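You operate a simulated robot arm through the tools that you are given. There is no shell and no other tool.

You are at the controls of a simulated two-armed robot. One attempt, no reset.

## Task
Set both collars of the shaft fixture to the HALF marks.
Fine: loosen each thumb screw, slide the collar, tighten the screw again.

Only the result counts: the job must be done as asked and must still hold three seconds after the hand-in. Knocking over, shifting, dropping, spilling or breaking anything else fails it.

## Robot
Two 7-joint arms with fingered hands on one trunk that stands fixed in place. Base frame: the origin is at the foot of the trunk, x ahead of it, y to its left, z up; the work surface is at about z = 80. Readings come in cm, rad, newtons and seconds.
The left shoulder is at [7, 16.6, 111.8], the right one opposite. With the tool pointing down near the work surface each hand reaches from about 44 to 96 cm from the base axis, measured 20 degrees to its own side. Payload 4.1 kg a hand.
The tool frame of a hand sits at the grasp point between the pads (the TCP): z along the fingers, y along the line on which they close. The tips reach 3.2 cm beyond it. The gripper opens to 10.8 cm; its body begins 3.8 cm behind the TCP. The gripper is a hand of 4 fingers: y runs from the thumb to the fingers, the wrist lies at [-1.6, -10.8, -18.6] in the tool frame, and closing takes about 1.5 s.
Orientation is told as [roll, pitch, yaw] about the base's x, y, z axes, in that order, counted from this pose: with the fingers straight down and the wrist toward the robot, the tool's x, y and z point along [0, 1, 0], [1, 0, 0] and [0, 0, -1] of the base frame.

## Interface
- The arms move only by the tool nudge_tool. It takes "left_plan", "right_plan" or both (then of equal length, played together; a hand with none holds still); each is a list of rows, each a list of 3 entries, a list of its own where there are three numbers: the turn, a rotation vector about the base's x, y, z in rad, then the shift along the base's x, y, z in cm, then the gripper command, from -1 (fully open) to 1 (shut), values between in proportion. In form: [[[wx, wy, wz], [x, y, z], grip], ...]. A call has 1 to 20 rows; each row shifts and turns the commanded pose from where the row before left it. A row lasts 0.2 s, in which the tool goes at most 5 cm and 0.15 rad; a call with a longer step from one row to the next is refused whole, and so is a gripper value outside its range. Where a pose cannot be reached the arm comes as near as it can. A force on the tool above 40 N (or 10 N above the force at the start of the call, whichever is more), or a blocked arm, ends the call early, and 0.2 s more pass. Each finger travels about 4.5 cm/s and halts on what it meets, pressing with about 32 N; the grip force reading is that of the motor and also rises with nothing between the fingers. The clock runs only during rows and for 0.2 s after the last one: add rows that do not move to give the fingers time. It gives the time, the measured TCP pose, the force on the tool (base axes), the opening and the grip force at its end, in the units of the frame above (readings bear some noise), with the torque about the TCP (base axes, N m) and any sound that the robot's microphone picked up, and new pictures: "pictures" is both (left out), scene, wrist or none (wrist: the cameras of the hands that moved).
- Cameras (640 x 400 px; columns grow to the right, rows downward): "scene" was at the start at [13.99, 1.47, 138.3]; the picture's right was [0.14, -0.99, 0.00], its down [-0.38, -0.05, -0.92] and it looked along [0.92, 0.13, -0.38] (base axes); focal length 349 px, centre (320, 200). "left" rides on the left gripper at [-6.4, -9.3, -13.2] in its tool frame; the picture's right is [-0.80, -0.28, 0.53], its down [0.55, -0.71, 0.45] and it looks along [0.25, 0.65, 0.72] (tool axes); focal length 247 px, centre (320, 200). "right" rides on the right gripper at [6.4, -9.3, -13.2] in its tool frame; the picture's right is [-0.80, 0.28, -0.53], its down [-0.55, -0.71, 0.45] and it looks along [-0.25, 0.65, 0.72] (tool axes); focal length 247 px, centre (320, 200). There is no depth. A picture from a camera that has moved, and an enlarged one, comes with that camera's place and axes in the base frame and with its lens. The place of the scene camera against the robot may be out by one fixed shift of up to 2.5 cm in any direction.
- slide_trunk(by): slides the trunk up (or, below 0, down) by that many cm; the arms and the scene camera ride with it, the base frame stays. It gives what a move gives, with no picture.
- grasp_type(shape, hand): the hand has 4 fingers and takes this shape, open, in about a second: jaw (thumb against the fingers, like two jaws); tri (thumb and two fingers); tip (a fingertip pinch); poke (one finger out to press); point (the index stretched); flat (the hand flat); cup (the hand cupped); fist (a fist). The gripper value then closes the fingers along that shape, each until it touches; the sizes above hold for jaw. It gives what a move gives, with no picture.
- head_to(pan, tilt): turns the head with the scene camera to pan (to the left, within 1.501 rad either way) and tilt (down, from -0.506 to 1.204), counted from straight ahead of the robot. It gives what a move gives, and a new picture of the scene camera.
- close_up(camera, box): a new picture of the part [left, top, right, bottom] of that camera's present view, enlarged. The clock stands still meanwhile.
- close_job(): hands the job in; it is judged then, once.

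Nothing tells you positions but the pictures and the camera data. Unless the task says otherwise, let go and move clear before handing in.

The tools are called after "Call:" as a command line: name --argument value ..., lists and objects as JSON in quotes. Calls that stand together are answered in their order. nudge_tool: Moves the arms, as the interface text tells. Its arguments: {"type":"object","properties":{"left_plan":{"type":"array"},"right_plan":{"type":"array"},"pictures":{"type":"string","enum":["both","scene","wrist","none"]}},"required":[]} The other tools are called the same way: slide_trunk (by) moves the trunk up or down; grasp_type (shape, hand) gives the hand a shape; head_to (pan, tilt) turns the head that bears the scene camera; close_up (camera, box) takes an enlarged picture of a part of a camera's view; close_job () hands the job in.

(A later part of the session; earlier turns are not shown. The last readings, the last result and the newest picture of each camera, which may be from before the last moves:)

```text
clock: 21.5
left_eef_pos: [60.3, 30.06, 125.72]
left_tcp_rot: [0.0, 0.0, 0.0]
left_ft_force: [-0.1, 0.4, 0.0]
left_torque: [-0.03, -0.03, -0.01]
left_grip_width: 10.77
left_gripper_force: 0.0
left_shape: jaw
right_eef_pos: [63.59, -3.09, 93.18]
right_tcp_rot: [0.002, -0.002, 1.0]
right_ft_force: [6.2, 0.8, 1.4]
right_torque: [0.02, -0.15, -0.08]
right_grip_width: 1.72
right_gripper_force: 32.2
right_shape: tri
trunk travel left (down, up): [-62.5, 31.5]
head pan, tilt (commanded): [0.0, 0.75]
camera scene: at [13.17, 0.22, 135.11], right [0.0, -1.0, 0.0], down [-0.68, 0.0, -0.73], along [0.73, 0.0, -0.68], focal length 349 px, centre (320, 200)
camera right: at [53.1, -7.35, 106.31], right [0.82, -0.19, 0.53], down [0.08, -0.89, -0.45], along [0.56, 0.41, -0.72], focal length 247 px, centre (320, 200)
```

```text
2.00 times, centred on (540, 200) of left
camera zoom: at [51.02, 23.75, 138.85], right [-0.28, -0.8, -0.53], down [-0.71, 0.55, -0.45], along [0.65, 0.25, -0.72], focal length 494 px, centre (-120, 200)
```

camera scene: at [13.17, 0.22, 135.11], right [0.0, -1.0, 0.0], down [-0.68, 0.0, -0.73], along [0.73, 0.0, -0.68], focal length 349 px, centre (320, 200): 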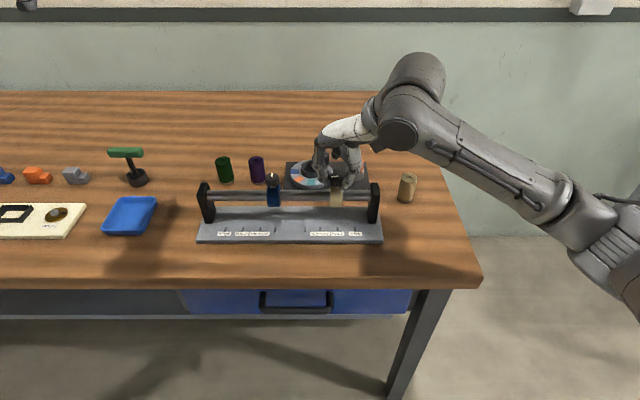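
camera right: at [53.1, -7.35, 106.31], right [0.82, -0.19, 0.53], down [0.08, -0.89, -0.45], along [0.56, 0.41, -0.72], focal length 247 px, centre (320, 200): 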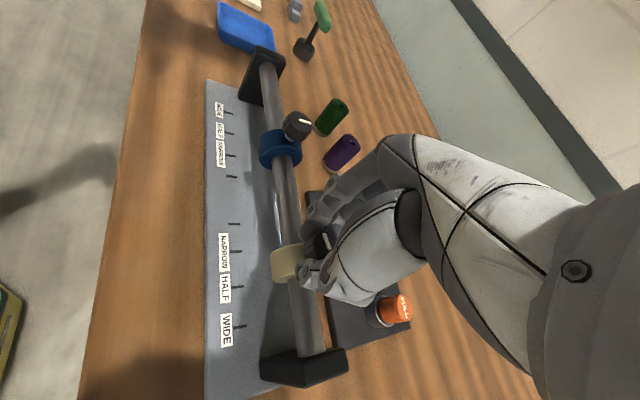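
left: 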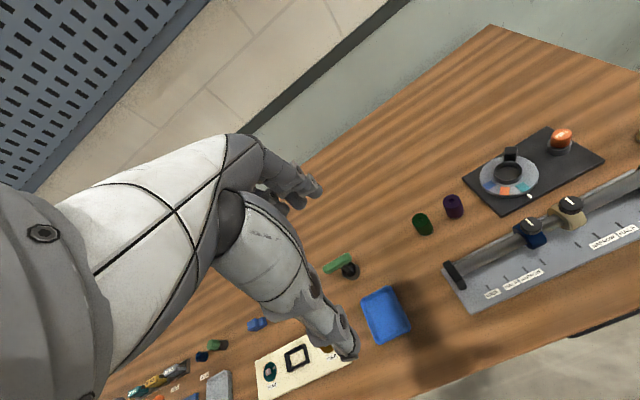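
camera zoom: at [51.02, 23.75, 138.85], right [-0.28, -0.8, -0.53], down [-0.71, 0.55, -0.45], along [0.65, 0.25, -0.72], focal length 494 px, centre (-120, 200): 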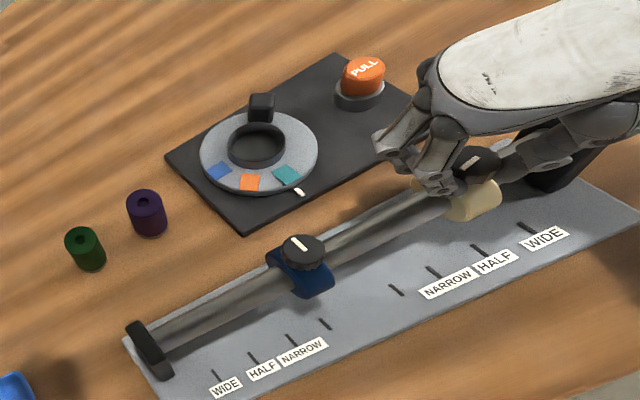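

The collar is about 0.35 cm short of the HALF mark by the scene view. I'll make that fine correction and re-measure with a tighter zoom.

Call:
nudge_tool --right_plan '[[[0, 0, 0], [-0.0, -0.17, 0], 1], [[0, 0, 0], [0, -0.17, 0], 1], [[0, 0, 0], [0, 0, 0], 1], [[0, 0, 0], [0, 0, 0], 1]]' --pictures "none"

Call:
close_up --camera "scene" --box '[310, 185, 374, 241]'

Call:
close_up --camera "scene" --box '[300, 155, 400, 245]'

```text
clock: 22.5
left_eef_pos: [60.42, 30.0, 125.68]
left_tcp_rot: [0.001, 0.001, 0.0]
left_ft_force: [0.2, -0.1, -0.3]
left_torque: [-0.02, 0.03, 0.0]
left_grip_width: 10.76
left_gripper_force: 0.1
left_shape: jaw
right_eef_pos: [63.57, -3.37, 93.14]
right_tcp_rot: [0.001, 0.001, 1.001]
right_ft_force: [5.8, 1.4, 1.0]
right_torque: [0.06, -0.11, -0.06]
right_grip_width: 1.68
right_gripper_force: 31.8
right_shape: tri
trunk travel left (down, up): [-62.5, 31.5]
head pan, tilt (commanded): [0.0, 0.75]
```

```text
7.14 times, centred on (342, 213) of scene
camera zoom: at [13.17, 0.22, 135.11], right [0.0, -1.0, 0.0], down [-0.68, 0.0, -0.73], along [0.73, 0.0, -0.68], focal length 2493 px, centre (163, 107)
```

zoom: 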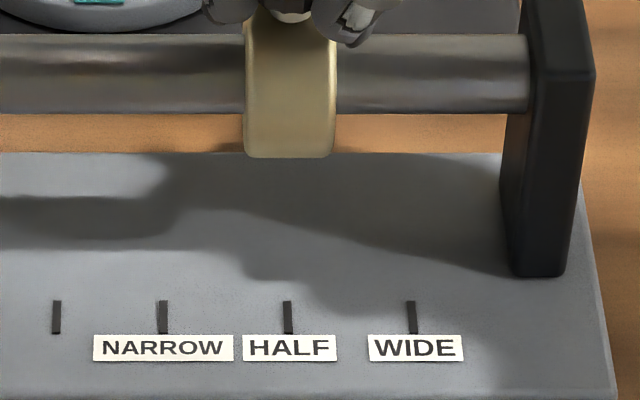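

```text
4.44 times, centred on (350, 200) of scene
camera zoom: at [13.17, 0.22, 135.11], right [0.0, -1.0, 0.0], down [-0.68, 0.0, -0.73], along [0.73, 0.0, -0.68], focal length 1551 px, centre (187, 200)
```

zoom: 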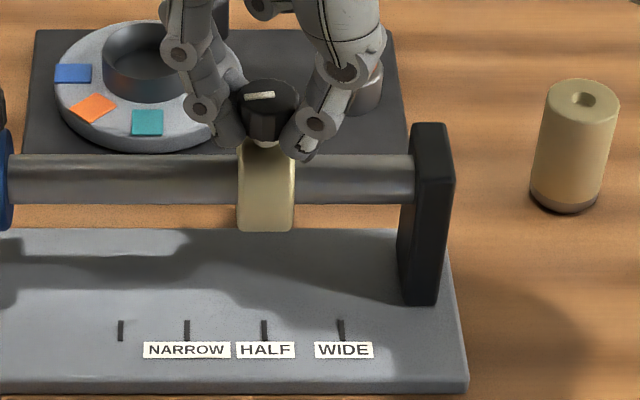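

The collar now matches the HALF mark to within about 0.5 mm. I'll tighten in stages (clockwise), following the small offset path so the loose collar does not drift, and check after each stage.

Call:
nudge_tool --right_plan '[[[0, 0, -0.1], [0.0, 0.02, 0], 1], [[0, 0, -0.1], [0.01, 0.02, 0], 1], [[0, 0, -0.1], [0.01, 0.02, 0], 1], [[0, 0, -0.1], [0.01, 0.02, 0], 1], [[0, 0, -0.1], [0.01, 0.02, 0], 1], [[0, 0, -0.1], [0.01, 0.02, 0], 1], [[0, 0, 0], [0, 0, 0], 1]]' --pictures "none"

Call:
close_up --camera "scene" --box '[310, 185, 374, 241]'

Call:
close_up --camera "right" --box '[180, 200, 380, 350]'

```text
clock: 24.1
left_eef_pos: [60.4, 30.0, 125.84]
left_tcp_rot: [-0.001, -0.001, 0.001]
left_ft_force: [0.4, 0.6, 0.1]
left_torque: [0.01, 0.01, 0.0]
left_grip_width: 10.77
left_gripper_force: 0.2
left_shape: jaw
right_eef_pos: [63.71, -3.37, 93.11]
right_tcp_rot: [-0.002, 0.0, 0.399]
right_ft_force: [-1.3, 1.6, -0.7]
right_torque: [0.04, 0.01, 0.01]
right_grip_width: 1.72
right_gripper_force: 32.2
right_shape: tri
trunk travel left (down, up): [-62.5, 31.5]
head pan, tilt (commanded): [0.0, 0.75]
```

```text
7.14 times, centred on (342, 213) of scene
camera zoom: at [13.09, 0.21, 135.12], right [0.0, -1.0, 0.0], down [-0.68, 0.0, -0.73], along [0.73, 0.0, -0.68], focal length 2493 px, centre (163, 107)
```

zoom: 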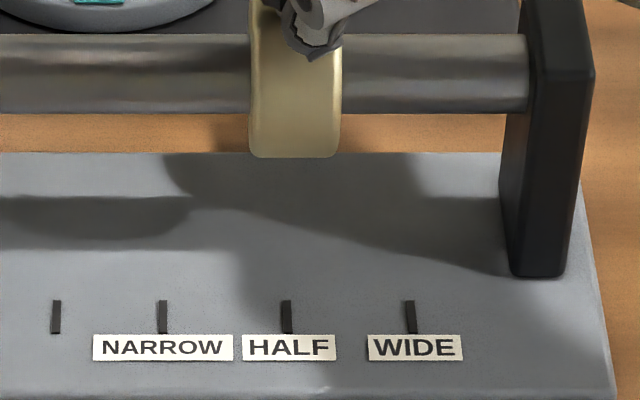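

```text
2.67 times, centred on (280, 275) of right
camera zoom: at [52.57, -0.94, 106.32], right [0.57, -0.63, 0.53], down [-0.44, -0.78, -0.45], along [0.7, 0.02, -0.72], focal length 659 px, centre (427, 0)
```

zoom: 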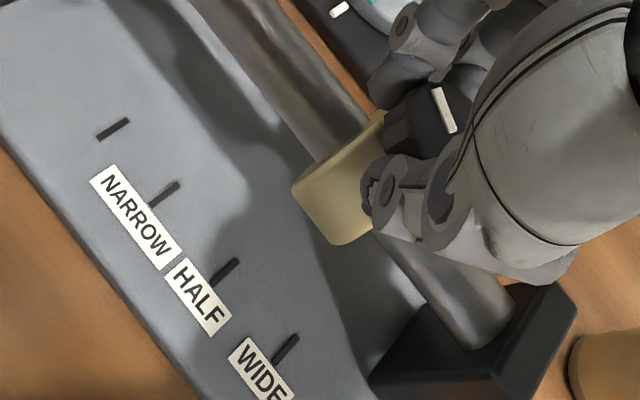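

The collar drifted about 0.13 cm toward WIDE. I'll continue tightening with a corrected path that brings it back.

Call:
nudge_tool --right_plan '[[[0, 0, -0.1], [0.03, 0.05, 0], 1], [[0, 0, -0.1], [0.03, 0.05, 0], 1], [[0, 0, -0.1], [0.03, 0.05, 0], 1], [[0, 0, -0.1], [0.03, 0.05, 0], 1], [[0, 0, -0.1], [0.03, 0.05, 0], 1], [[0, 0, -0.1], [0.03, 0.05, 0], 1], [[0, 0, 0], [0, 0, 0], 1]]' --pictures "none"

Call:
close_up --camera "scene" --box '[310, 185, 374, 241]'

Call:
close_up --camera "right" --box '[180, 200, 380, 350]'

```text
clock: 25.7
left_eef_pos: [60.25, 30.06, 125.67]
left_tcp_rot: [0.001, -0.001, 0.001]
left_ft_force: [0.0, 0.2, 0.8]
left_torque: [0.02, 0.05, -0.01]
left_grip_width: 10.77
left_gripper_force: 0.1
left_shape: jaw
right_eef_pos: [63.77, -3.03, 93.14]
right_tcp_rot: [0.001, -0.001, -0.2]
right_ft_force: [3.2, -1.8, 1.4]
right_torque: [-0.03, 0.0, 0.0]
right_grip_width: 1.74
right_gripper_force: 32.6
right_shape: tri
trunk travel left (down, up): [-62.5, 31.5]
head pan, tilt (commanded): [0.0, 0.75]
```

```text
7.14 times, centred on (342, 213) of scene
camera zoom: at [13.12, 0.19, 135.12], right [0.0, -1.0, 0.0], down [-0.68, 0.0, -0.73], along [0.73, 0.0, -0.68], focal length 2493 px, centre (163, 107)
```

zoom: 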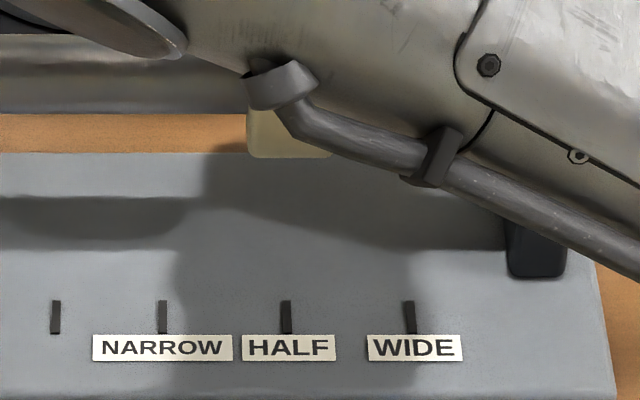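

```text
2.67 times, centred on (280, 275) of right
camera zoom: at [55.99, 5.11, 106.28], right [0.12, -0.84, 0.53], down [-0.8, -0.4, -0.45], along [0.59, -0.37, -0.72], focal length 659 px, centre (427, 0)
```

zoom: 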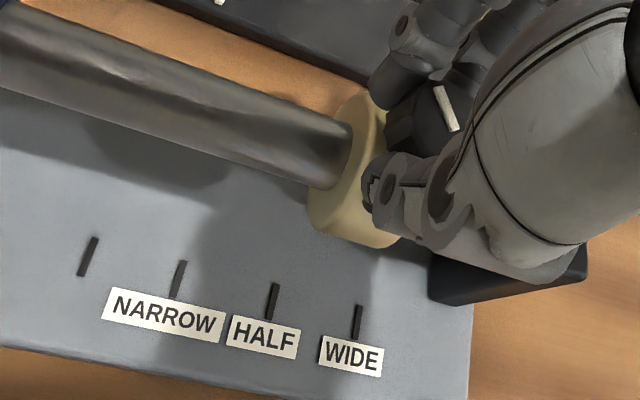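

The collar is back within about 0.8 mm of the mark. I'll continue the clockwise twist with a small correction until the torque builds up.

Call:
nudge_tool --right_plan '[[[0, 0, -0.08], [0.06, 0.03, 0], 1], [[0, 0, -0.08], [0.05, 0.03, 0], 1], [[0, 0, -0.08], [0.05, 0.02, 0], 1], [[0, 0, -0.08], [0.04, 0.01, 0], 1], [[0, 0, -0.08], [0.04, 0.0, 0], 1], [[0, 0, 0], [0, 0, 0], 1]]' --pictures "none"

Call:
close_up --camera "scene" --box '[310, 185, 374, 241]'

Call:
close_up --camera "right" --box '[180, 200, 380, 350]'

```text
clock: 27.1
left_eef_pos: [60.26, 30.04, 125.71]
left_tcp_rot: [0.0, 0.001, 0.001]
left_ft_force: [-0.3, 0.0, 1.5]
left_torque: [-0.02, -0.01, -0.03]
left_grip_width: 10.76
left_gripper_force: 0.0
left_shape: jaw
right_eef_pos: [64.01, -2.99, 93.16]
right_tcp_rot: [0.001, 0.0, -0.601]
right_ft_force: [-0.9, -3.6, -0.6]
right_torque: [-0.05, 0.04, 0.0]
right_grip_width: 1.72
right_gripper_force: 32.1
right_shape: tri
trunk travel left (down, up): [-62.5, 31.5]
head pan, tilt (commanded): [0.0, 0.75]
```

```text
7.14 times, centred on (342, 213) of scene
camera zoom: at [13.11, 0.14, 135.12], right [0.0, -1.0, 0.0], down [-0.68, 0.0, -0.73], along [0.73, 0.0, -0.68], focal length 2493 px, centre (163, 107)
```

zoom: 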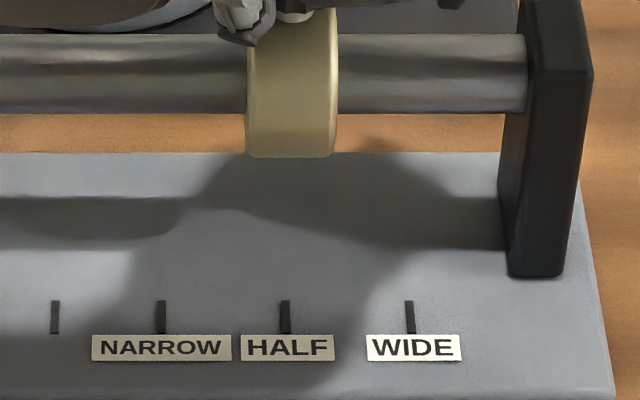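

```text
2.67 times, centred on (280, 275) of right
camera zoom: at [59.99, 7.55, 106.3], right [-0.22, -0.82, 0.53], down [-0.89, -0.05, -0.45], along [0.39, -0.57, -0.72], focal length 659 px, centre (427, 0)
```

zoom: 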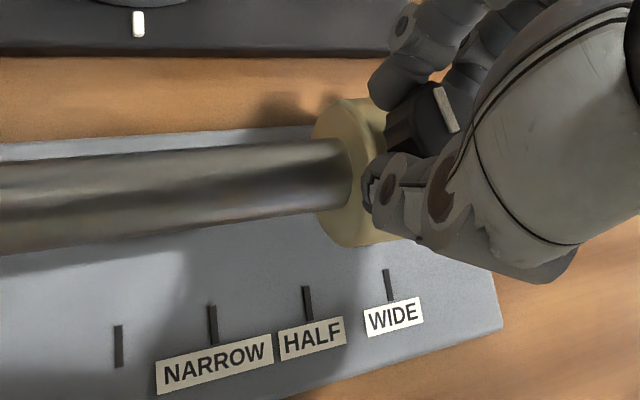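

Collar is about 0.9 mm toward WIDE from the mark. I'll nudge it +y before the screw bites, then check.

Call:
nudge_tool --right_plan '[[[0, 0, 0], [0, 0.06, 0], 1], [[0, 0, 0], [0, 0.05, 0], 1], [[0, 0, 0], [0, 0, 0], 1], [[0, 0, 0], [0, 0, 0], 1]]' --pictures "none"

Call:
close_up --camera "scene" --box '[310, 185, 374, 241]'

```text
clock: 28.1
left_eef_pos: [60.21, 29.88, 125.76]
left_tcp_rot: [0.002, 0.001, -0.001]
left_ft_force: [1.0, -0.6, -0.4]
left_torque: [0.01, 0.0, 0.01]
left_grip_width: 10.76
left_gripper_force: 0.1
left_shape: jaw
right_eef_pos: [63.92, -3.0, 93.18]
right_tcp_rot: [-0.001, 0.0, -0.599]
right_ft_force: [-2.5, -7.7, -0.9]
right_torque: [-0.14, 0.1, -0.02]
right_grip_width: 1.7
right_gripper_force: 32.6
right_shape: tri
trunk travel left (down, up): [-62.5, 31.5]
head pan, tilt (commanded): [0.0, 0.75]
```

```text
7.14 times, centred on (342, 213) of scene
camera zoom: at [13.07, 0.08, 135.12], right [0.0, -1.0, 0.0], down [-0.68, 0.0, -0.73], along [0.73, 0.0, -0.68], focal length 2493 px, centre (163, 107)
```

zoom: 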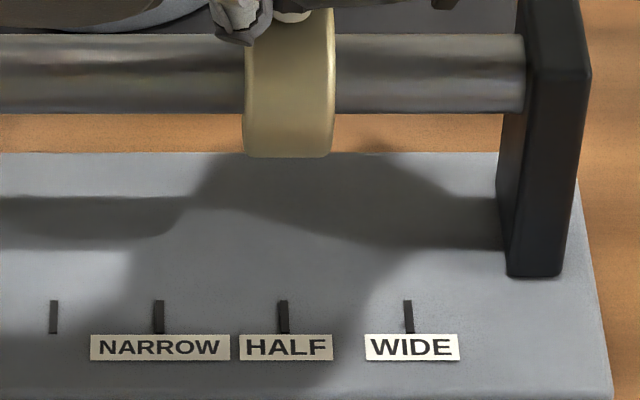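

Call:
close_up --camera "scene" --box '[328, 190, 350, 206]'

Call:
close_up --camera "scene" --box '[328, 224, 350, 240]'

```text
16.00 times, centred on (339, 198) of scene
camera zoom: at [13.07, 0.08, 135.12], right [0.0, -1.0, 0.0], down [-0.68, 0.0, -0.73], along [0.73, 0.0, -0.68], focal length 5585 px, centre (16, 232)
```

zoom: 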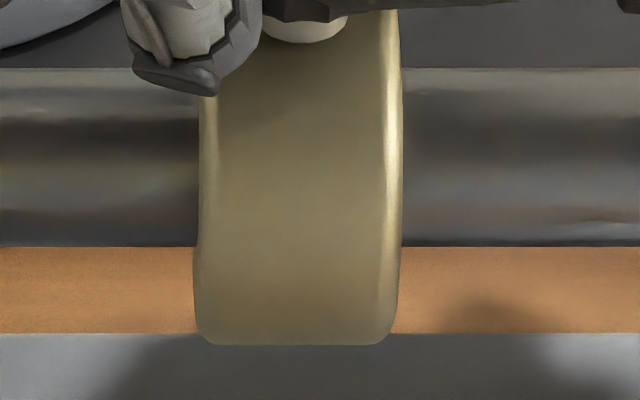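

```text
16.00 times, centred on (339, 232) of scene
camera zoom: at [13.07, 0.08, 135.12], right [0.0, -1.0, 0.0], down [-0.68, 0.0, -0.73], along [0.73, 0.0, -0.68], focal length 5585 px, centre (16, -312)
```

zoom: 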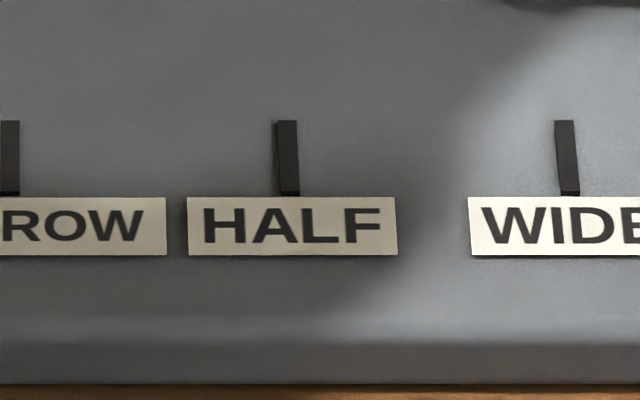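

With perspective accounted for, the collar is centred on the mark to about 0.3 mm. I'll release the side push and twist further clockwise to tighten.

Call:
nudge_tool --right_plan '[[[0, 0, 0], [0, -0.1, 0], 1], [[0, 0, -0.08], [0.02, -0.01, 0], 1], [[0, 0, -0.08], [0.03, -0.01, 0], 1], [[0, 0, -0.08], [0.03, -0.01, 0], 1], [[0, 0, -0.08], [0.03, -0.01, 0], 1], [[0, 0, 0], [0, 0, 0], 1]]' --pictures "none"

Call:
close_up --camera "right" --box '[180, 200, 380, 350]'

Call:
close_up --camera "scene" --box '[310, 160, 374, 240]'

```text
clock: 29.5
left_eef_pos: [60.3, 29.88, 125.77]
left_tcp_rot: [0.0, 0.001, 0.0]
left_ft_force: [0.2, -0.4, 0.5]
left_torque: [0.01, 0.0, 0.01]
left_grip_width: 10.76
left_gripper_force: 0.1
left_shape: jaw
right_eef_pos: [64.16, -2.94, 93.16]
right_tcp_rot: [-0.001, 0.001, -0.92]
right_ft_force: [-0.2, -3.1, 0.0]
right_torque: [-0.09, 0.02, 0.31]
right_grip_width: 1.73
right_gripper_force: 31.7
right_shape: tri
trunk travel left (down, up): [-62.5, 31.5]
head pan, tilt (commanded): [0.0, 0.75]
```

```text
2.67 times, centred on (280, 275) of right
camera zoom: at [63.66, 8.35, 106.23], right [-0.46, -0.71, 0.53], down [-0.86, 0.23, -0.45], along [0.2, -0.67, -0.72], focal length 659 px, centre (427, 0)
```

zoom: 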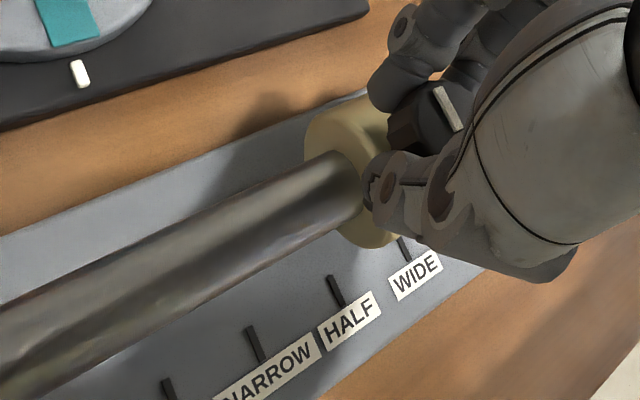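

```text
5.00 times, centred on (342, 200) of scene
camera zoom: at [13.09, 0.16, 135.12], right [0.0, -1.0, 0.0], down [-0.68, 0.0, -0.73], along [0.73, 0.0, -0.68], focal length 1745 px, centre (210, 200)
```

zoom: 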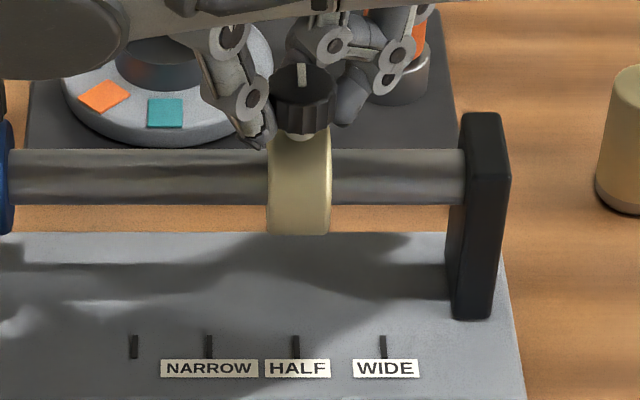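

Torque is now building (0.31) and the pointer is back at its original direction. I'll tighten further until it is firm.

Call:
nudge_tool --right_plan '[[[0, 0, -0.08], [0.02, -0.02, 0], 1], [[0, 0, -0.08], [0.02, -0.02, 0], 1], [[0, 0, -0.08], [0.02, -0.02, 0], 1], [[0, 0, 0], [0, 0, 0], 1]]' --pictures "none"

Call:
close_up --camera "right" --box '[180, 200, 380, 350]'

Call:
close_up --camera "scene" --box '[310, 160, 374, 240]'

```text
clock: 30.5
left_eef_pos: [60.5, 30.2, 125.63]
left_tcp_rot: [-0.002, 0.002, 0.0]
left_ft_force: [-0.4, -0.8, 0.3]
left_torque: [0.02, -0.01, -0.01]
left_grip_width: 10.76
left_gripper_force: 0.1
left_shape: jaw
right_eef_pos: [64.47, -2.92, 92.94]
right_tcp_rot: [-0.002, 0.0, -1.161]
right_ft_force: [9.5, 9.0, -6.6]
right_torque: [0.24, -0.22, 0.34]
right_grip_width: 1.68
right_gripper_force: 31.6
right_shape: tri
trunk travel left (down, up): [-62.5, 31.5]
head pan, tilt (commanded): [0.0, 0.75]
```

```text
2.67 times, centred on (280, 275) of right
camera zoom: at [66.59, 8.17, 106.09], right [-0.62, -0.58, 0.53], down [-0.79, 0.43, -0.45], along [0.03, -0.69, -0.72], focal length 659 px, centre (427, 0)
```

zoom: 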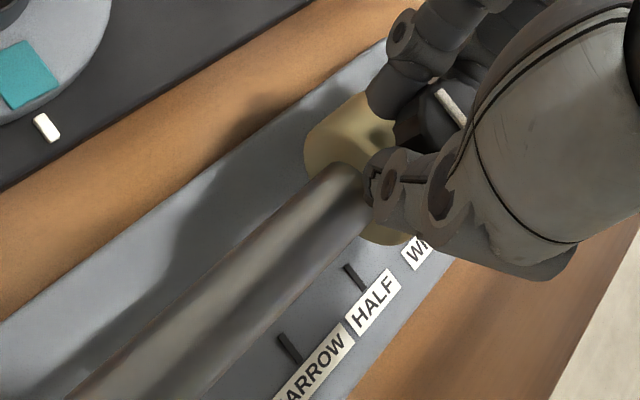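

```text
5.00 times, centred on (342, 200) of scene
camera zoom: at [13.35, 0.35, 135.08], right [0.0, -1.0, 0.0], down [-0.68, 0.0, -0.73], along [0.73, 0.0, -0.68], focal length 1745 px, centre (210, 200)
```

zoom: 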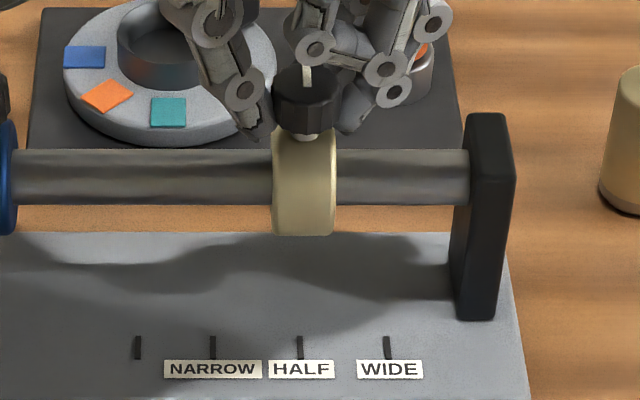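

The pointer stopped at its original direction while the hand slipped around it, so the screw is at its stop. I'll open the hand, inspect, and then re-grip to tighten firmly.

Call:
nudge_tool --right_plan '[[[0, 0, 0], [0, 0, 0], 0.4], [[0, 0, 0], [0, 0, 0], 0.1], [[0, 0, 0], [0, 0, 0], -0.05], [[0, 0, 0], [0, 0, 0], -0.05], [[0, 0, 0], [0, 0, 0], -0.05]]' --pictures "none"

Call:
close_up --camera "scene" --box '[310, 160, 374, 240]'

Call:
close_up --camera "right" --box '[180, 200, 380, 350]'

```text
clock: 31.7
left_eef_pos: [60.11, 30.08, 125.68]
left_tcp_rot: [-0.001, -0.001, 0.0]
left_ft_force: [0.3, 0.3, 0.0]
left_torque: [0.04, -0.01, 0.04]
left_grip_width: 10.75
left_gripper_force: 0.0
left_shape: jaw
right_eef_pos: [64.25, -3.13, 93.08]
right_tcp_rot: [0.0, 0.0, -1.158]
right_ft_force: [0.2, 0.5, 0.1]
right_torque: [-0.01, -0.02, 0.03]
right_grip_width: 5.64
right_gripper_force: 0.1
right_shape: tri
trunk travel left (down, up): [-62.5, 31.5]
head pan, tilt (commanded): [0.0, 0.75]
```

```text
5.00 times, centred on (342, 200) of scene
camera zoom: at [13.1, 0.21, 135.12], right [0.0, -1.0, 0.0], down [-0.68, 0.0, -0.73], along [0.73, 0.0, -0.68], focal length 1745 px, centre (210, 200)
```

zoom: 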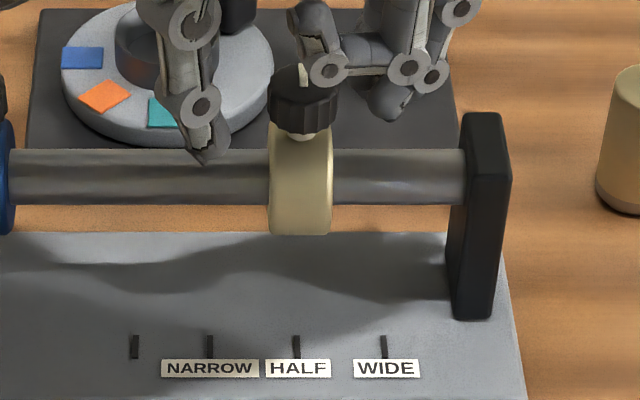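

```text
2.67 times, centred on (280, 275) of right
camera zoom: at [66.41, 7.99, 106.23], right [-0.62, -0.58, 0.53], down [-0.79, 0.43, -0.45], along [0.03, -0.69, -0.72], focal length 659 px, centre (427, 0)
```

zoom: 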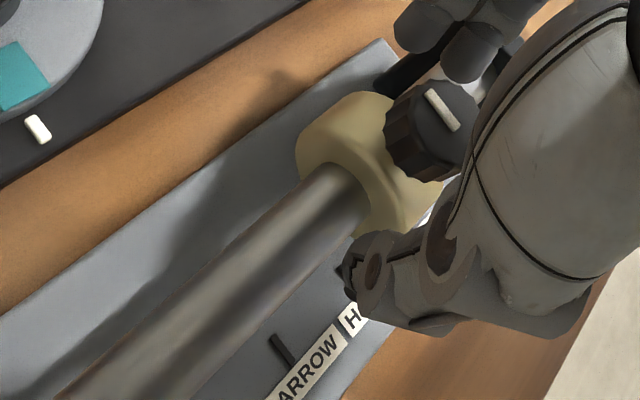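

The knob sits about 0.3 cm toward the fingers from the grasp centre. I'll recentre, rotate the open hand back counterclockwise around the knob, and re-grip for a firm tightening twist.

Call:
nudge_tool --right_plan '[[[0, 0, 0], [0.05, -0.12, 0], -0.05], [[0, 0, 0], [0.05, -0.13, 0], -0.05], [[0, 0, 0.1], [0, 0, 0], -0.05], [[0, 0, 0.1], [0, 0, 0], -0.05], [[0, 0, 0.1], [0, 0, 0], -0.05], [[0, 0, 0.1], [0, 0, 0], -0.05], [[0, 0, 0.1], [0, 0, 0], -0.05], [[0, 0, 0.1], [0, 0, 0], -0.05], [[0, 0, 0.1], [0, 0, 0], -0.05], [[0, 0, 0.1], [0, 0, 0], -0.05], [[0, 0, 0], [0, 0, 0], -0.05]]' --pictures "none"

Call:
close_up --camera "right" --box '[180, 200, 380, 350]'

Call:
close_up --camera "scene" --box '[310, 160, 374, 240]'

```text
clock: 34.1
left_eef_pos: [60.3, 29.98, 125.73]
left_tcp_rot: [-0.002, 0.001, -0.001]
left_ft_force: [0.6, -0.6, -0.2]
left_torque: [0.0, 0.01, -0.02]
left_grip_width: 10.76
left_gripper_force: 0.1
left_shape: jaw
right_eef_pos: [64.22, -3.37, 93.2]
right_tcp_rot: [0.002, 0.001, -0.357]
right_ft_force: [0.3, -1.2, 0.3]
right_torque: [-0.03, -0.01, 0.01]
right_grip_width: 5.62
right_gripper_force: 0.0
right_shape: tri
trunk travel left (down, up): [-62.5, 31.5]
head pan, tilt (commanded): [0.0, 0.75]
```

```text
2.67 times, centred on (280, 275) of right
camera zoom: at [57.84, 5.95, 106.25], right [-0.01, -0.85, 0.53], down [-0.85, -0.27, -0.45], along [0.52, -0.46, -0.72], focal length 659 px, centre (427, 0)
```

zoom: 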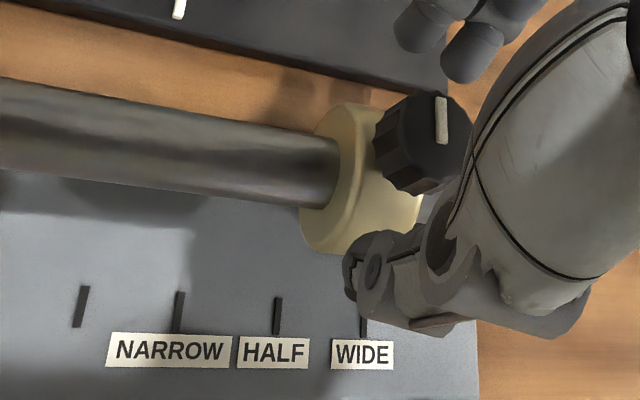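

```text
5.00 times, centred on (342, 200) of scene
camera zoom: at [13.1, 0.24, 135.12], right [0.0, -1.0, 0.0], down [-0.68, 0.0, -0.73], along [0.73, 0.0, -0.68], focal length 1745 px, centre (210, 200)
```

zoom: 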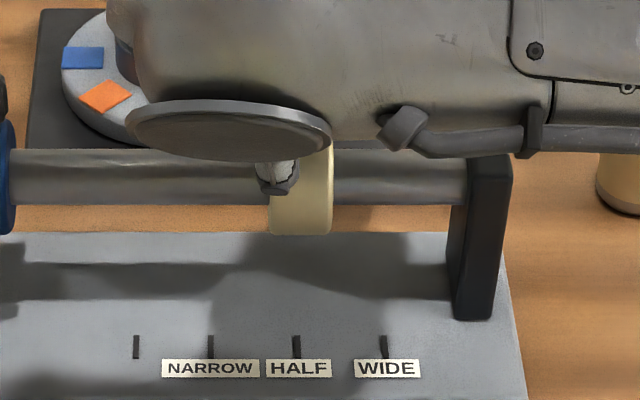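

The knob is close to centred between thumb and fingers. I'll grip and twist clockwise firmly.

Call:
nudge_tool --right_plan '[[[0, 0, 0], [-0.05, 0, 0], 0.3], [[0, 0, 0], [-0.05, 0, 0], 0.5], [[0, 0, 0], [0, 0, 0], 0.7], [[0, 0, 0], [0, 0, 0], 1], [[0, 0, 0], [0, 0, 0], 1], [[0, 0, 0], [0, 0, 0], 1], [[0, 0, 0], [0, 0, 0], 1]]' --pictures "none"

Call:
nudge_tool --right_plan '[[[0, 0, -0.08], [0, 0, 0], 1], [[0, 0, -0.08], [0, 0, 0], 1], [[0, 0, 0], [0, 0, 0], 1]]' --pictures "none"

Call:
close_up --camera "right" --box '[180, 200, 380, 350]'

```text
clock: 35.7
left_eef_pos: [60.39, 30.24, 125.81]
left_tcp_rot: [0.001, 0.0, 0.0]
left_ft_force: [0.4, -0.3, -0.5]
left_torque: [0.02, 0.0, -0.01]
left_grip_width: 10.74
left_gripper_force: 0.1
left_shape: jaw
right_eef_pos: [64.25, -3.31, 93.05]
right_tcp_rot: [-0.002, 0.001, -0.359]
right_ft_force: [-5.3, 1.5, -12.3]
right_torque: [0.07, 0.12, 0.06]
right_grip_width: 1.54
right_gripper_force: 32.0
right_shape: tri
trunk travel left (down, up): [-62.5, 31.5]
head pan, tilt (commanded): [0.0, 0.75]
```

```text
clock: 36.5
left_eef_pos: [60.35, 29.97, 125.65]
left_tcp_rot: [0.001, 0.002, 0.0]
left_ft_force: [0.2, 0.8, 0.7]
left_torque: [0.0, 0.0, 0.02]
left_grip_width: 10.8
left_gripper_force: 0.1
left_shape: jaw
right_eef_pos: [64.17, -3.39, 92.96]
right_tcp_rot: [0.0, 0.002, -0.52]
right_ft_force: [-8.6, -1.7, -17.0]
right_torque: [0.0, 0.23, 0.44]
right_grip_width: 1.5
right_gripper_force: 32.0
right_shape: tri
trunk travel left (down, up): [-62.5, 31.5]
head pan, tilt (commanded): [0.0, 0.75]
```

```text
2.67 times, centred on (280, 275) of right
camera zoom: at [59.4, 6.81, 106.15], right [-0.15, -0.83, 0.53], down [-0.89, -0.13, -0.45], along [0.44, -0.54, -0.72], focal length 659 px, centre (427, 0)
```

zoom: 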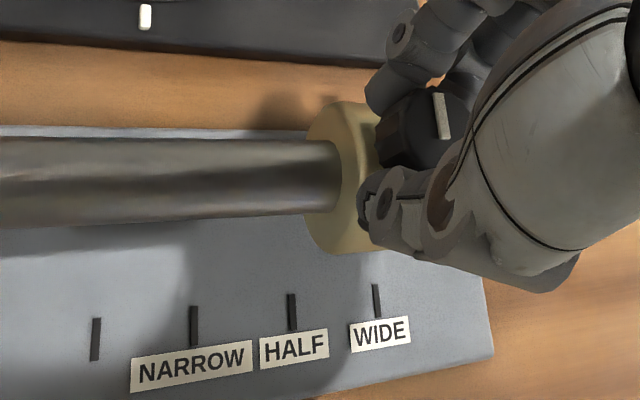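

Torque is at 0.44 and rising. I'll twist a bit more to seat the screw, then check for slip.

Call:
nudge_tool --right_plan '[[[0, 0, -0.08], [0, 0, -0.05], 1], [[0, 0, -0.08], [0, 0, 0], 1], [[0, 0, 0], [0, 0, 0], 1]]' --pictures "none"

Call:
close_up --camera "right" --box '[180, 200, 380, 350]'

Call:
nudge_tool --right_plan '[[[0, 0, -0.08], [0, 0, 0], 1], [[0, 0, -0.08], [0, 0, 0], 1], [[0, 0, 0], [0, 0, 0], 1]]' --pictures "none"

Call:
close_up --camera "right" --box '[180, 200, 380, 350]'

Call:
close_up --camera "scene" --box '[310, 160, 374, 240]'

```text
clock: 37.3
left_eef_pos: [60.35, 30.09, 125.68]
left_tcp_rot: [0.002, 0.003, 0.0]
left_ft_force: [0.3, -0.7, -0.1]
left_torque: [0.0, -0.01, 0.0]
left_grip_width: 10.78
left_gripper_force: 0.1
left_shape: jaw
right_eef_pos: [64.2, -3.43, 92.95]
right_tcp_rot: [-0.002, 0.002, -0.679]
right_ft_force: [-3.0, 1.8, -18.0]
right_torque: [0.0, 0.03, 0.39]
right_grip_width: 1.46
right_gripper_force: 31.9
right_shape: tri
trunk travel left (down, up): [-62.5, 31.5]
head pan, tilt (commanded): [0.0, 0.75]
```

```text
2.67 times, centred on (280, 275) of right
camera zoom: at [61.12, 7.55, 106.08], right [-0.28, -0.8, 0.53], down [-0.89, 0.02, -0.45], along [0.35, -0.6, -0.72], focal length 659 px, centre (427, 0)
```

zoom: 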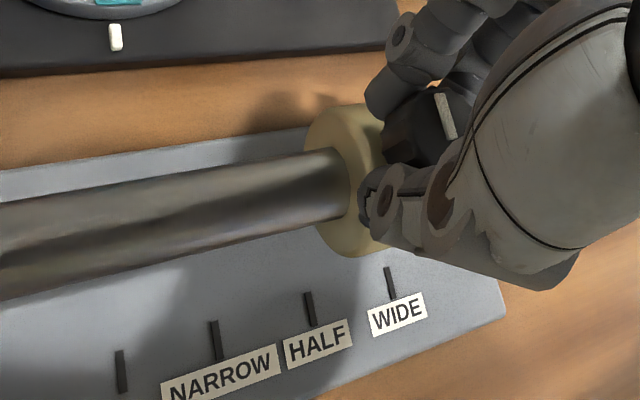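

```text
clock: 38.1
left_eef_pos: [60.64, 30.12, 125.57]
left_tcp_rot: [-0.003, 0.004, 0.001]
left_ft_force: [-1.2, 0.0, 0.3]
left_torque: [-0.02, 0.02, -0.01]
left_grip_width: 10.75
left_gripper_force: 0.1
left_shape: jaw
right_eef_pos: [64.36, -3.25, 92.84]
right_tcp_rot: [-0.004, 0.001, -0.838]
right_ft_force: [4.7, 6.7, -19.9]
right_torque: [0.12, -0.15, 0.37]
right_grip_width: 1.39
right_gripper_force: 32.2
right_shape: tri
trunk travel left (down, up): [-62.5, 31.5]
head pan, tilt (commanded): [0.0, 0.75]
```

```text
2.67 times, centred on (280, 275) of right
camera zoom: at [62.97, 7.98, 106.07], right [-0.4, -0.74, 0.53], down [-0.88, 0.16, -0.45], along [0.25, -0.65, -0.72], focal length 659 px, centre (427, 0)
```

zoom: 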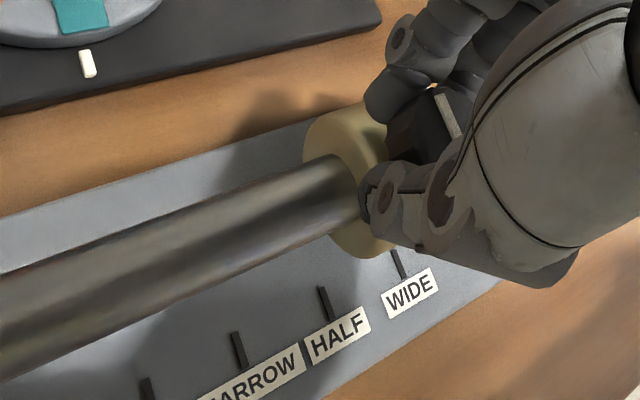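

```text
5.00 times, centred on (342, 200) of scene
camera zoom: at [13.43, 0.34, 135.08], right [0.0, -1.0, 0.0], down [-0.68, 0.0, -0.73], along [0.73, 0.0, -0.68], focal length 1745 px, centre (210, 200)
```

zoom: 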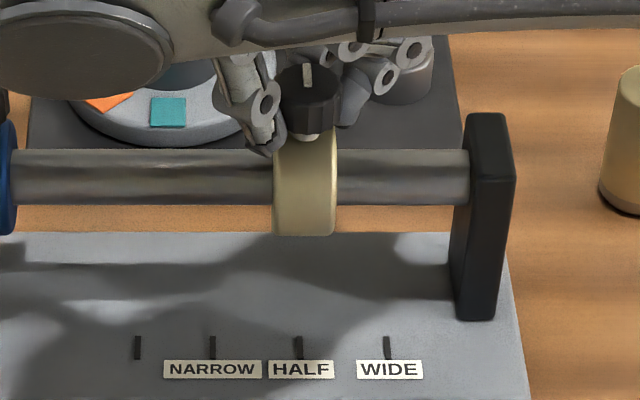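

The knob is solidly at its stop and the fingers slip at about 0.4 N·m, so the beige screw is tight. I'll open, lift off, and retract the right hand clear.

Call:
nudge_tool --right_plan '[[[0, 0, 0], [0, 0, 0], 0.4], [[0, 0, 0], [0, 0, 0], 0.1], [[0, 0, 0], [0, 0, 0], -0.1], [[0, 0, 0], [0, 0, 0], -0.1], [[0, 0, 0], [0, 0, 0], -0.1], [[0, 0, 0], [0, 0, 1], -0.1], [[0, 0, 0], [0, 0, 1.5], -0.1], [[0, 0, 0], [0, 0, 2], -0.1], [[0, 0, 0], [0, 0, 2], -0.1], [[0, 0, 0.1], [0, 0, 2], -0.1]]' --pictures "none"

Call:
nudge_tool --right_plan '[[[0, 0, 0.15], [-0.5, -2, 2], -0.1], [[0, 0, 0.15], [-0.5, -2, 2], -0.1], [[0, 0, 0.15], [-0.5, -2, 2], -0.1], [[0, 0, 0.15], [-0.5, -2, 2], -0.1], [[0, 0, 0.14], [-0.5, -2, 2], -0.1], [[0, 0, 0], [-0.5, -2, 2], -0.1], [[0, 0, 0], [-0.5, -2, 1], -0.1], [[0, 0, 0], [-0.5, -2, 0], -0.1], [[0, 0, 0], [-0.5, -2, 0], -0.1]]' --pictures "scene"

Call:
close_up --camera "scene" --box '[240, 160, 400, 260]'

Call:
close_up --camera "scene" --box '[310, 185, 374, 241]'

```text
clock: 40.3
left_eef_pos: [60.31, 30.04, 125.92]
left_tcp_rot: [0.0, 0.0, -0.001]
left_ft_force: [-0.6, 0.0, 0.0]
left_torque: [0.01, -0.02, 0.02]
left_grip_width: 10.77
left_gripper_force: 0.0
left_shape: jaw
right_eef_pos: [64.24, -3.24, 101.63]
right_tcp_rot: [0.0, 0.001, -0.737]
right_ft_force: [0.0, 0.0, 0.7]
right_torque: [0.02, -0.02, 0.0]
right_grip_width: 5.89
right_gripper_force: 0.2
right_shape: tri
trunk travel left (down, up): [-62.5, 31.5]
head pan, tilt (commanded): [0.0, 0.75]
```

```text
clock: 42.3
left_eef_pos: [60.31, 29.88, 125.77]
left_tcp_rot: [0.0, 0.0, 0.0]
left_ft_force: [-0.2, 0.3, -0.7]
left_torque: [0.02, 0.01, -0.02]
left_grip_width: 10.76
left_gripper_force: 0.1
left_shape: jaw
right_eef_pos: [59.58, -21.36, 114.7]
right_tcp_rot: [0.001, 0.0, 0.001]
right_ft_force: [0.4, 0.2, 0.2]
right_torque: [0.0, -0.05, -0.01]
right_grip_width: 5.88
right_gripper_force: 0.0
right_shape: tri
trunk travel left (down, up): [-62.5, 31.5]
head pan, tilt (commanded): [0.0, 0.75]
camera scene: at [13.03, 0.11, 135.13], right [0.0, -1.0, 0.0], down [-0.68, 0.0, -0.73], along [0.73, 0.0, -0.68], focal length 349 px, centre (320, 200)
```

scene: 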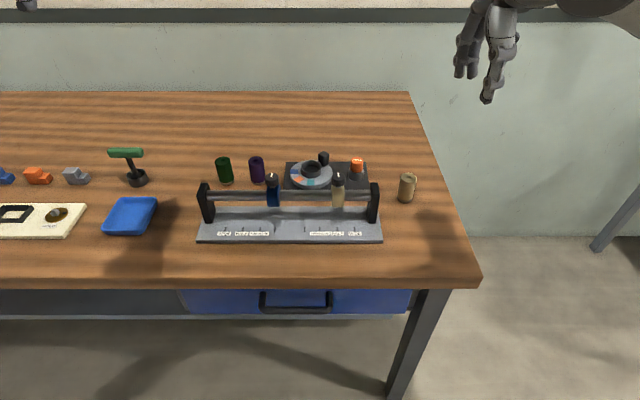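

```text
4.00 times, centred on (320, 210) of scene
camera zoom: at [13.03, 0.11, 135.13], right [0.0, -1.0, 0.0], down [-0.68, 0.0, -0.73], along [0.73, 0.0, -0.68], focal length 1396 px, centre (320, 160)
```

zoom: 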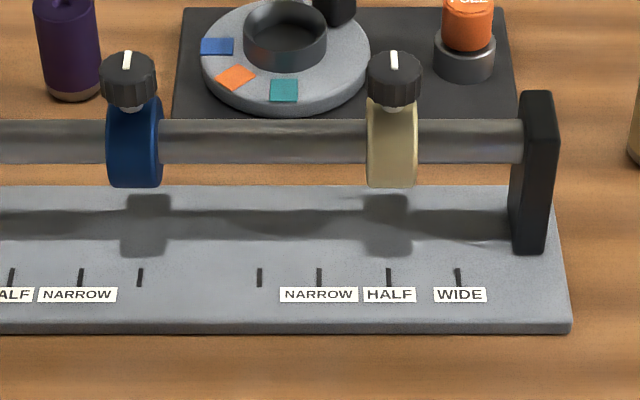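

```text
7.14 times, centred on (342, 213) of scene
camera zoom: at [13.03, 0.11, 135.13], right [0.0, -1.0, 0.0], down [-0.68, 0.0, -0.73], along [0.73, 0.0, -0.68], focal length 2493 px, centre (163, 107)
```

zoom: 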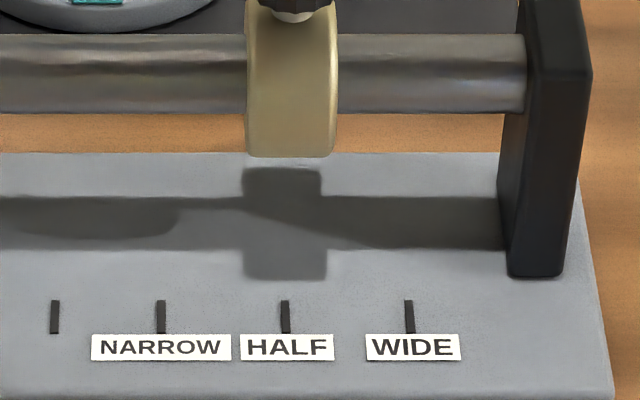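

Beige is centred on HALF and its pointer is back at the tight angle. Now the blue collar: I'll shape the left hand into tri and bring it above the blue knob at yaw -0.9.

Call:
grasp_type --shape "tri" --hand "left"

Call:
nudge_tool --left_plan '[[[0, 0, 0], [0.47, -2.62, -2.6], -0.1], [[0, 0, -0.12], [0.47, -2.62, -2.6], -0.1], [[0, 0, -0.13], [0.47, -2.62, -2.6], -0.1], [[0, 0, -0.13], [0.47, -2.62, -2.6], -0.1], [[0, 0, -0.13], [0.47, -2.62, -2.6], -0.1], [[0, 0, -0.13], [0.47, -2.62, -2.6], -0.1], [[0, 0, -0.13], [0.47, -2.62, -2.6], -0.1], [[0, 0, -0.13], [0.47, -2.62, -2.6], -0.1], [[0, 0, 0], [0, 0, 0], -0.1], [[0, 0, 0], [0, 0, 0], -0.1]]' --pictures "both"

Call:
close_up --camera "left" --box '[260, 150, 460, 350]'

```text
clock: 43.2
left_eef_pos: [60.38, 30.04, 125.67]
left_tcp_rot: [0.001, 0.001, 0.0]
left_ft_force: [0.1, 0.0, -0.4]
left_torque: [0.0, 0.04, 0.01]
left_grip_width: 10.75
left_gripper_force: 0.0
left_shape: tri
right_eef_pos: [59.57, -21.3, 114.68]
right_tcp_rot: [0.0, 0.001, 0.004]
right_ft_force: [-0.1, -0.5, 0.4]
right_torque: [-0.02, 0.0, 0.0]
right_grip_width: 5.9
right_gripper_force: 0.1
right_shape: tri
trunk travel left (down, up): [-62.5, 31.5]
head pan, tilt (commanded): [0.0, 0.75]
```

```text
clock: 45.4
left_eef_pos: [64.23, 9.07, 105.06]
left_tcp_rot: [-0.002, 0.0, -0.903]
left_ft_force: [0.6, -0.6, -0.3]
left_torque: [-0.03, 0.0, -0.03]
left_grip_width: 5.99
left_gripper_force: 0.1
left_shape: tri
right_eef_pos: [59.56, -21.42, 114.58]
right_tcp_rot: [0.001, -0.001, 0.003]
right_ft_force: [-1.0, -0.4, -0.2]
right_torque: [0.0, 0.03, -0.02]
right_grip_width: 5.92
right_gripper_force: 0.0
right_shape: tri
trunk travel left (down, up): [-62.5, 31.5]
head pan, tilt (commanded): [0.0, 0.75]
camera scene: at [13.12, 0.17, 135.11], right [0.0, -1.0, 0.0], down [-0.68, 0.0, -0.73], along [0.73, 0.0, -0.68], focal length 349 px, centre (320, 200)
camera left: at [53.32, 12.47, 118.19], right [-0.8, -0.27, -0.53], down [-0.01, 0.89, -0.45], along [0.6, -0.35, -0.72], focal length 247 px, centre (320, 200)
```

scene: 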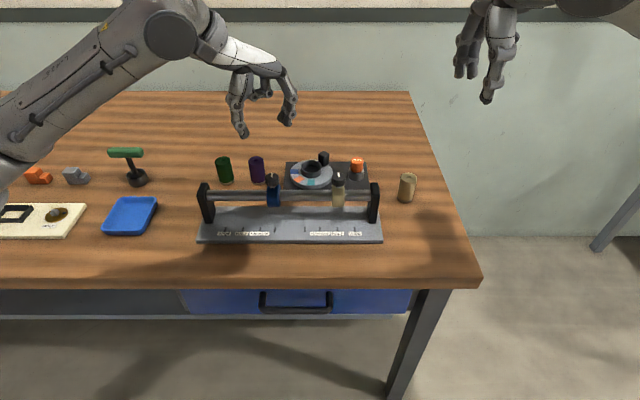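
left: 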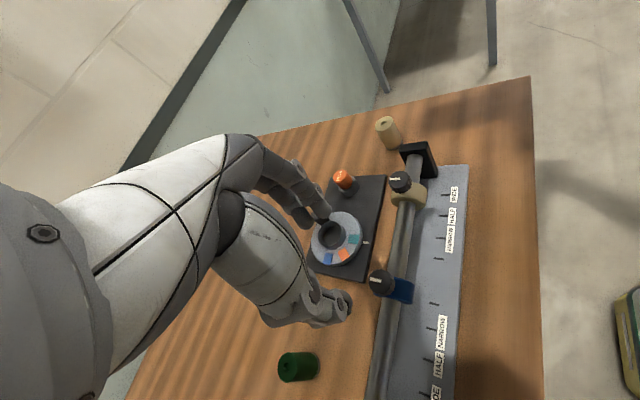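

```text
2.00 times, centred on (360, 250) of left
camera zoom: at [53.32, 12.47, 118.19], right [-0.8, -0.27, -0.53], down [-0.01, 0.89, -0.45], along [0.6, -0.35, -0.72], focal length 494 px, centre (240, 100)
```

zoom: 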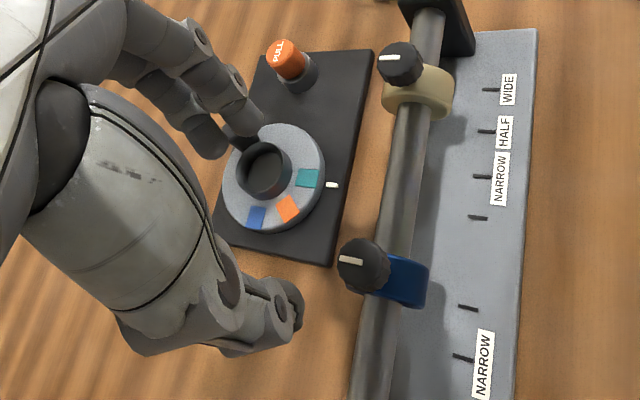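

The left hand is centred over the blue knob to within about 0.1 cm. I'll lower to just above it and recheck.

Call:
nudge_tool --left_plan '[[[0, 0, 0], [-0.1, 0, -2], -0.1], [[0, 0, 0], [0, 0, -2], -0.1], [[0, 0, 0], [0, 0, -2], -0.1], [[0, 0, 0], [0, 0, -2], -0.1], [[0, 0, 0], [0, 0, 0], -0.1]]' --pictures "none"

Call:
close_up --camera "left" --box '[260, 200, 460, 350]'

Call:
close_up --camera "scene" --box '[220, 110, 340, 220]'

Call:
close_up --camera "right" --box '[0, 130, 220, 300]'

```text
clock: 46.6
left_eef_pos: [63.87, 9.05, 97.08]
left_tcp_rot: [-0.001, 0.001, -0.902]
left_ft_force: [0.7, -0.4, 0.0]
left_torque: [0.0, -0.01, 0.03]
left_grip_width: 6.0
left_gripper_force: 0.1
left_shape: tri
right_eef_pos: [59.66, -21.32, 114.74]
right_tcp_rot: [0.001, 0.001, 0.001]
right_ft_force: [0.0, 0.2, -0.8]
right_torque: [-0.02, 0.02, -0.01]
right_grip_width: 5.88
right_gripper_force: 0.1
right_shape: tri
trunk travel left (down, up): [-62.5, 31.5]
head pan, tilt (commanded): [0.0, 0.75]
```

```text
2.67 times, centred on (360, 275) of left
camera zoom: at [53.0, 12.52, 110.21], right [-0.8, -0.27, -0.53], down [-0.01, 0.89, -0.45], along [0.6, -0.35, -0.72], focal length 659 px, centre (213, 0)
```

zoom: 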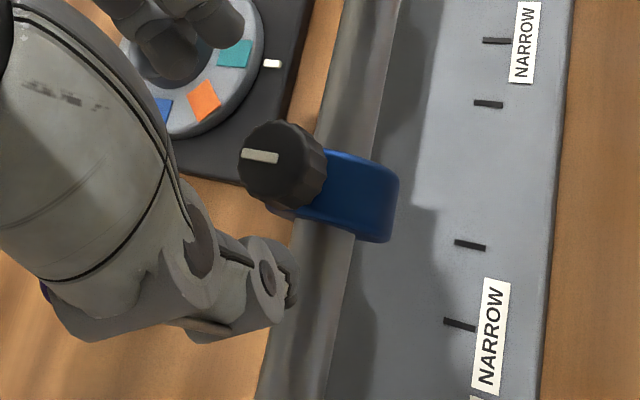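

```text
3.64 times, centred on (280, 165) of scene
camera zoom: at [13.07, 0.18, 135.12], right [0.0, -1.0, 0.0], down [-0.68, 0.0, -0.73], along [0.73, 0.0, -0.68], focal length 1269 px, centre (466, 327)
```

zoom: 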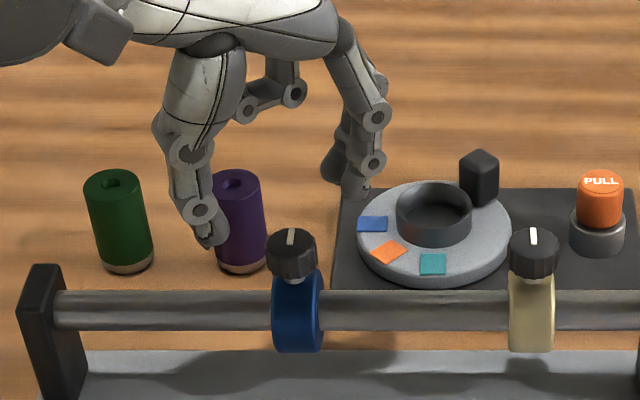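

```text
2.35 times, centred on (110, 215) of right
camera zoom: at [50.22, -14.88, 127.78], right [0.28, -0.8, 0.53], down [-0.71, -0.55, -0.45], along [0.65, -0.25, -0.72], focal length 581 px, centre (814, 165)
```

zoom: 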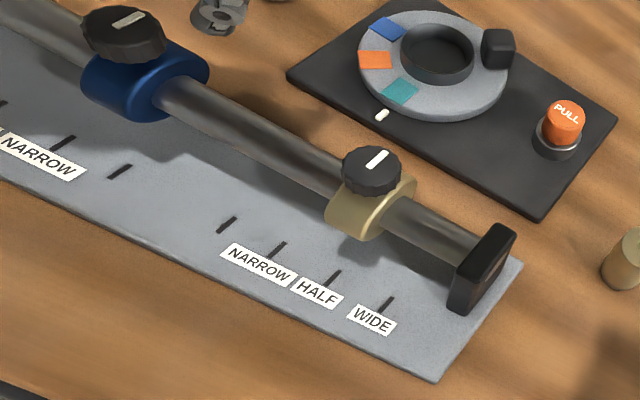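

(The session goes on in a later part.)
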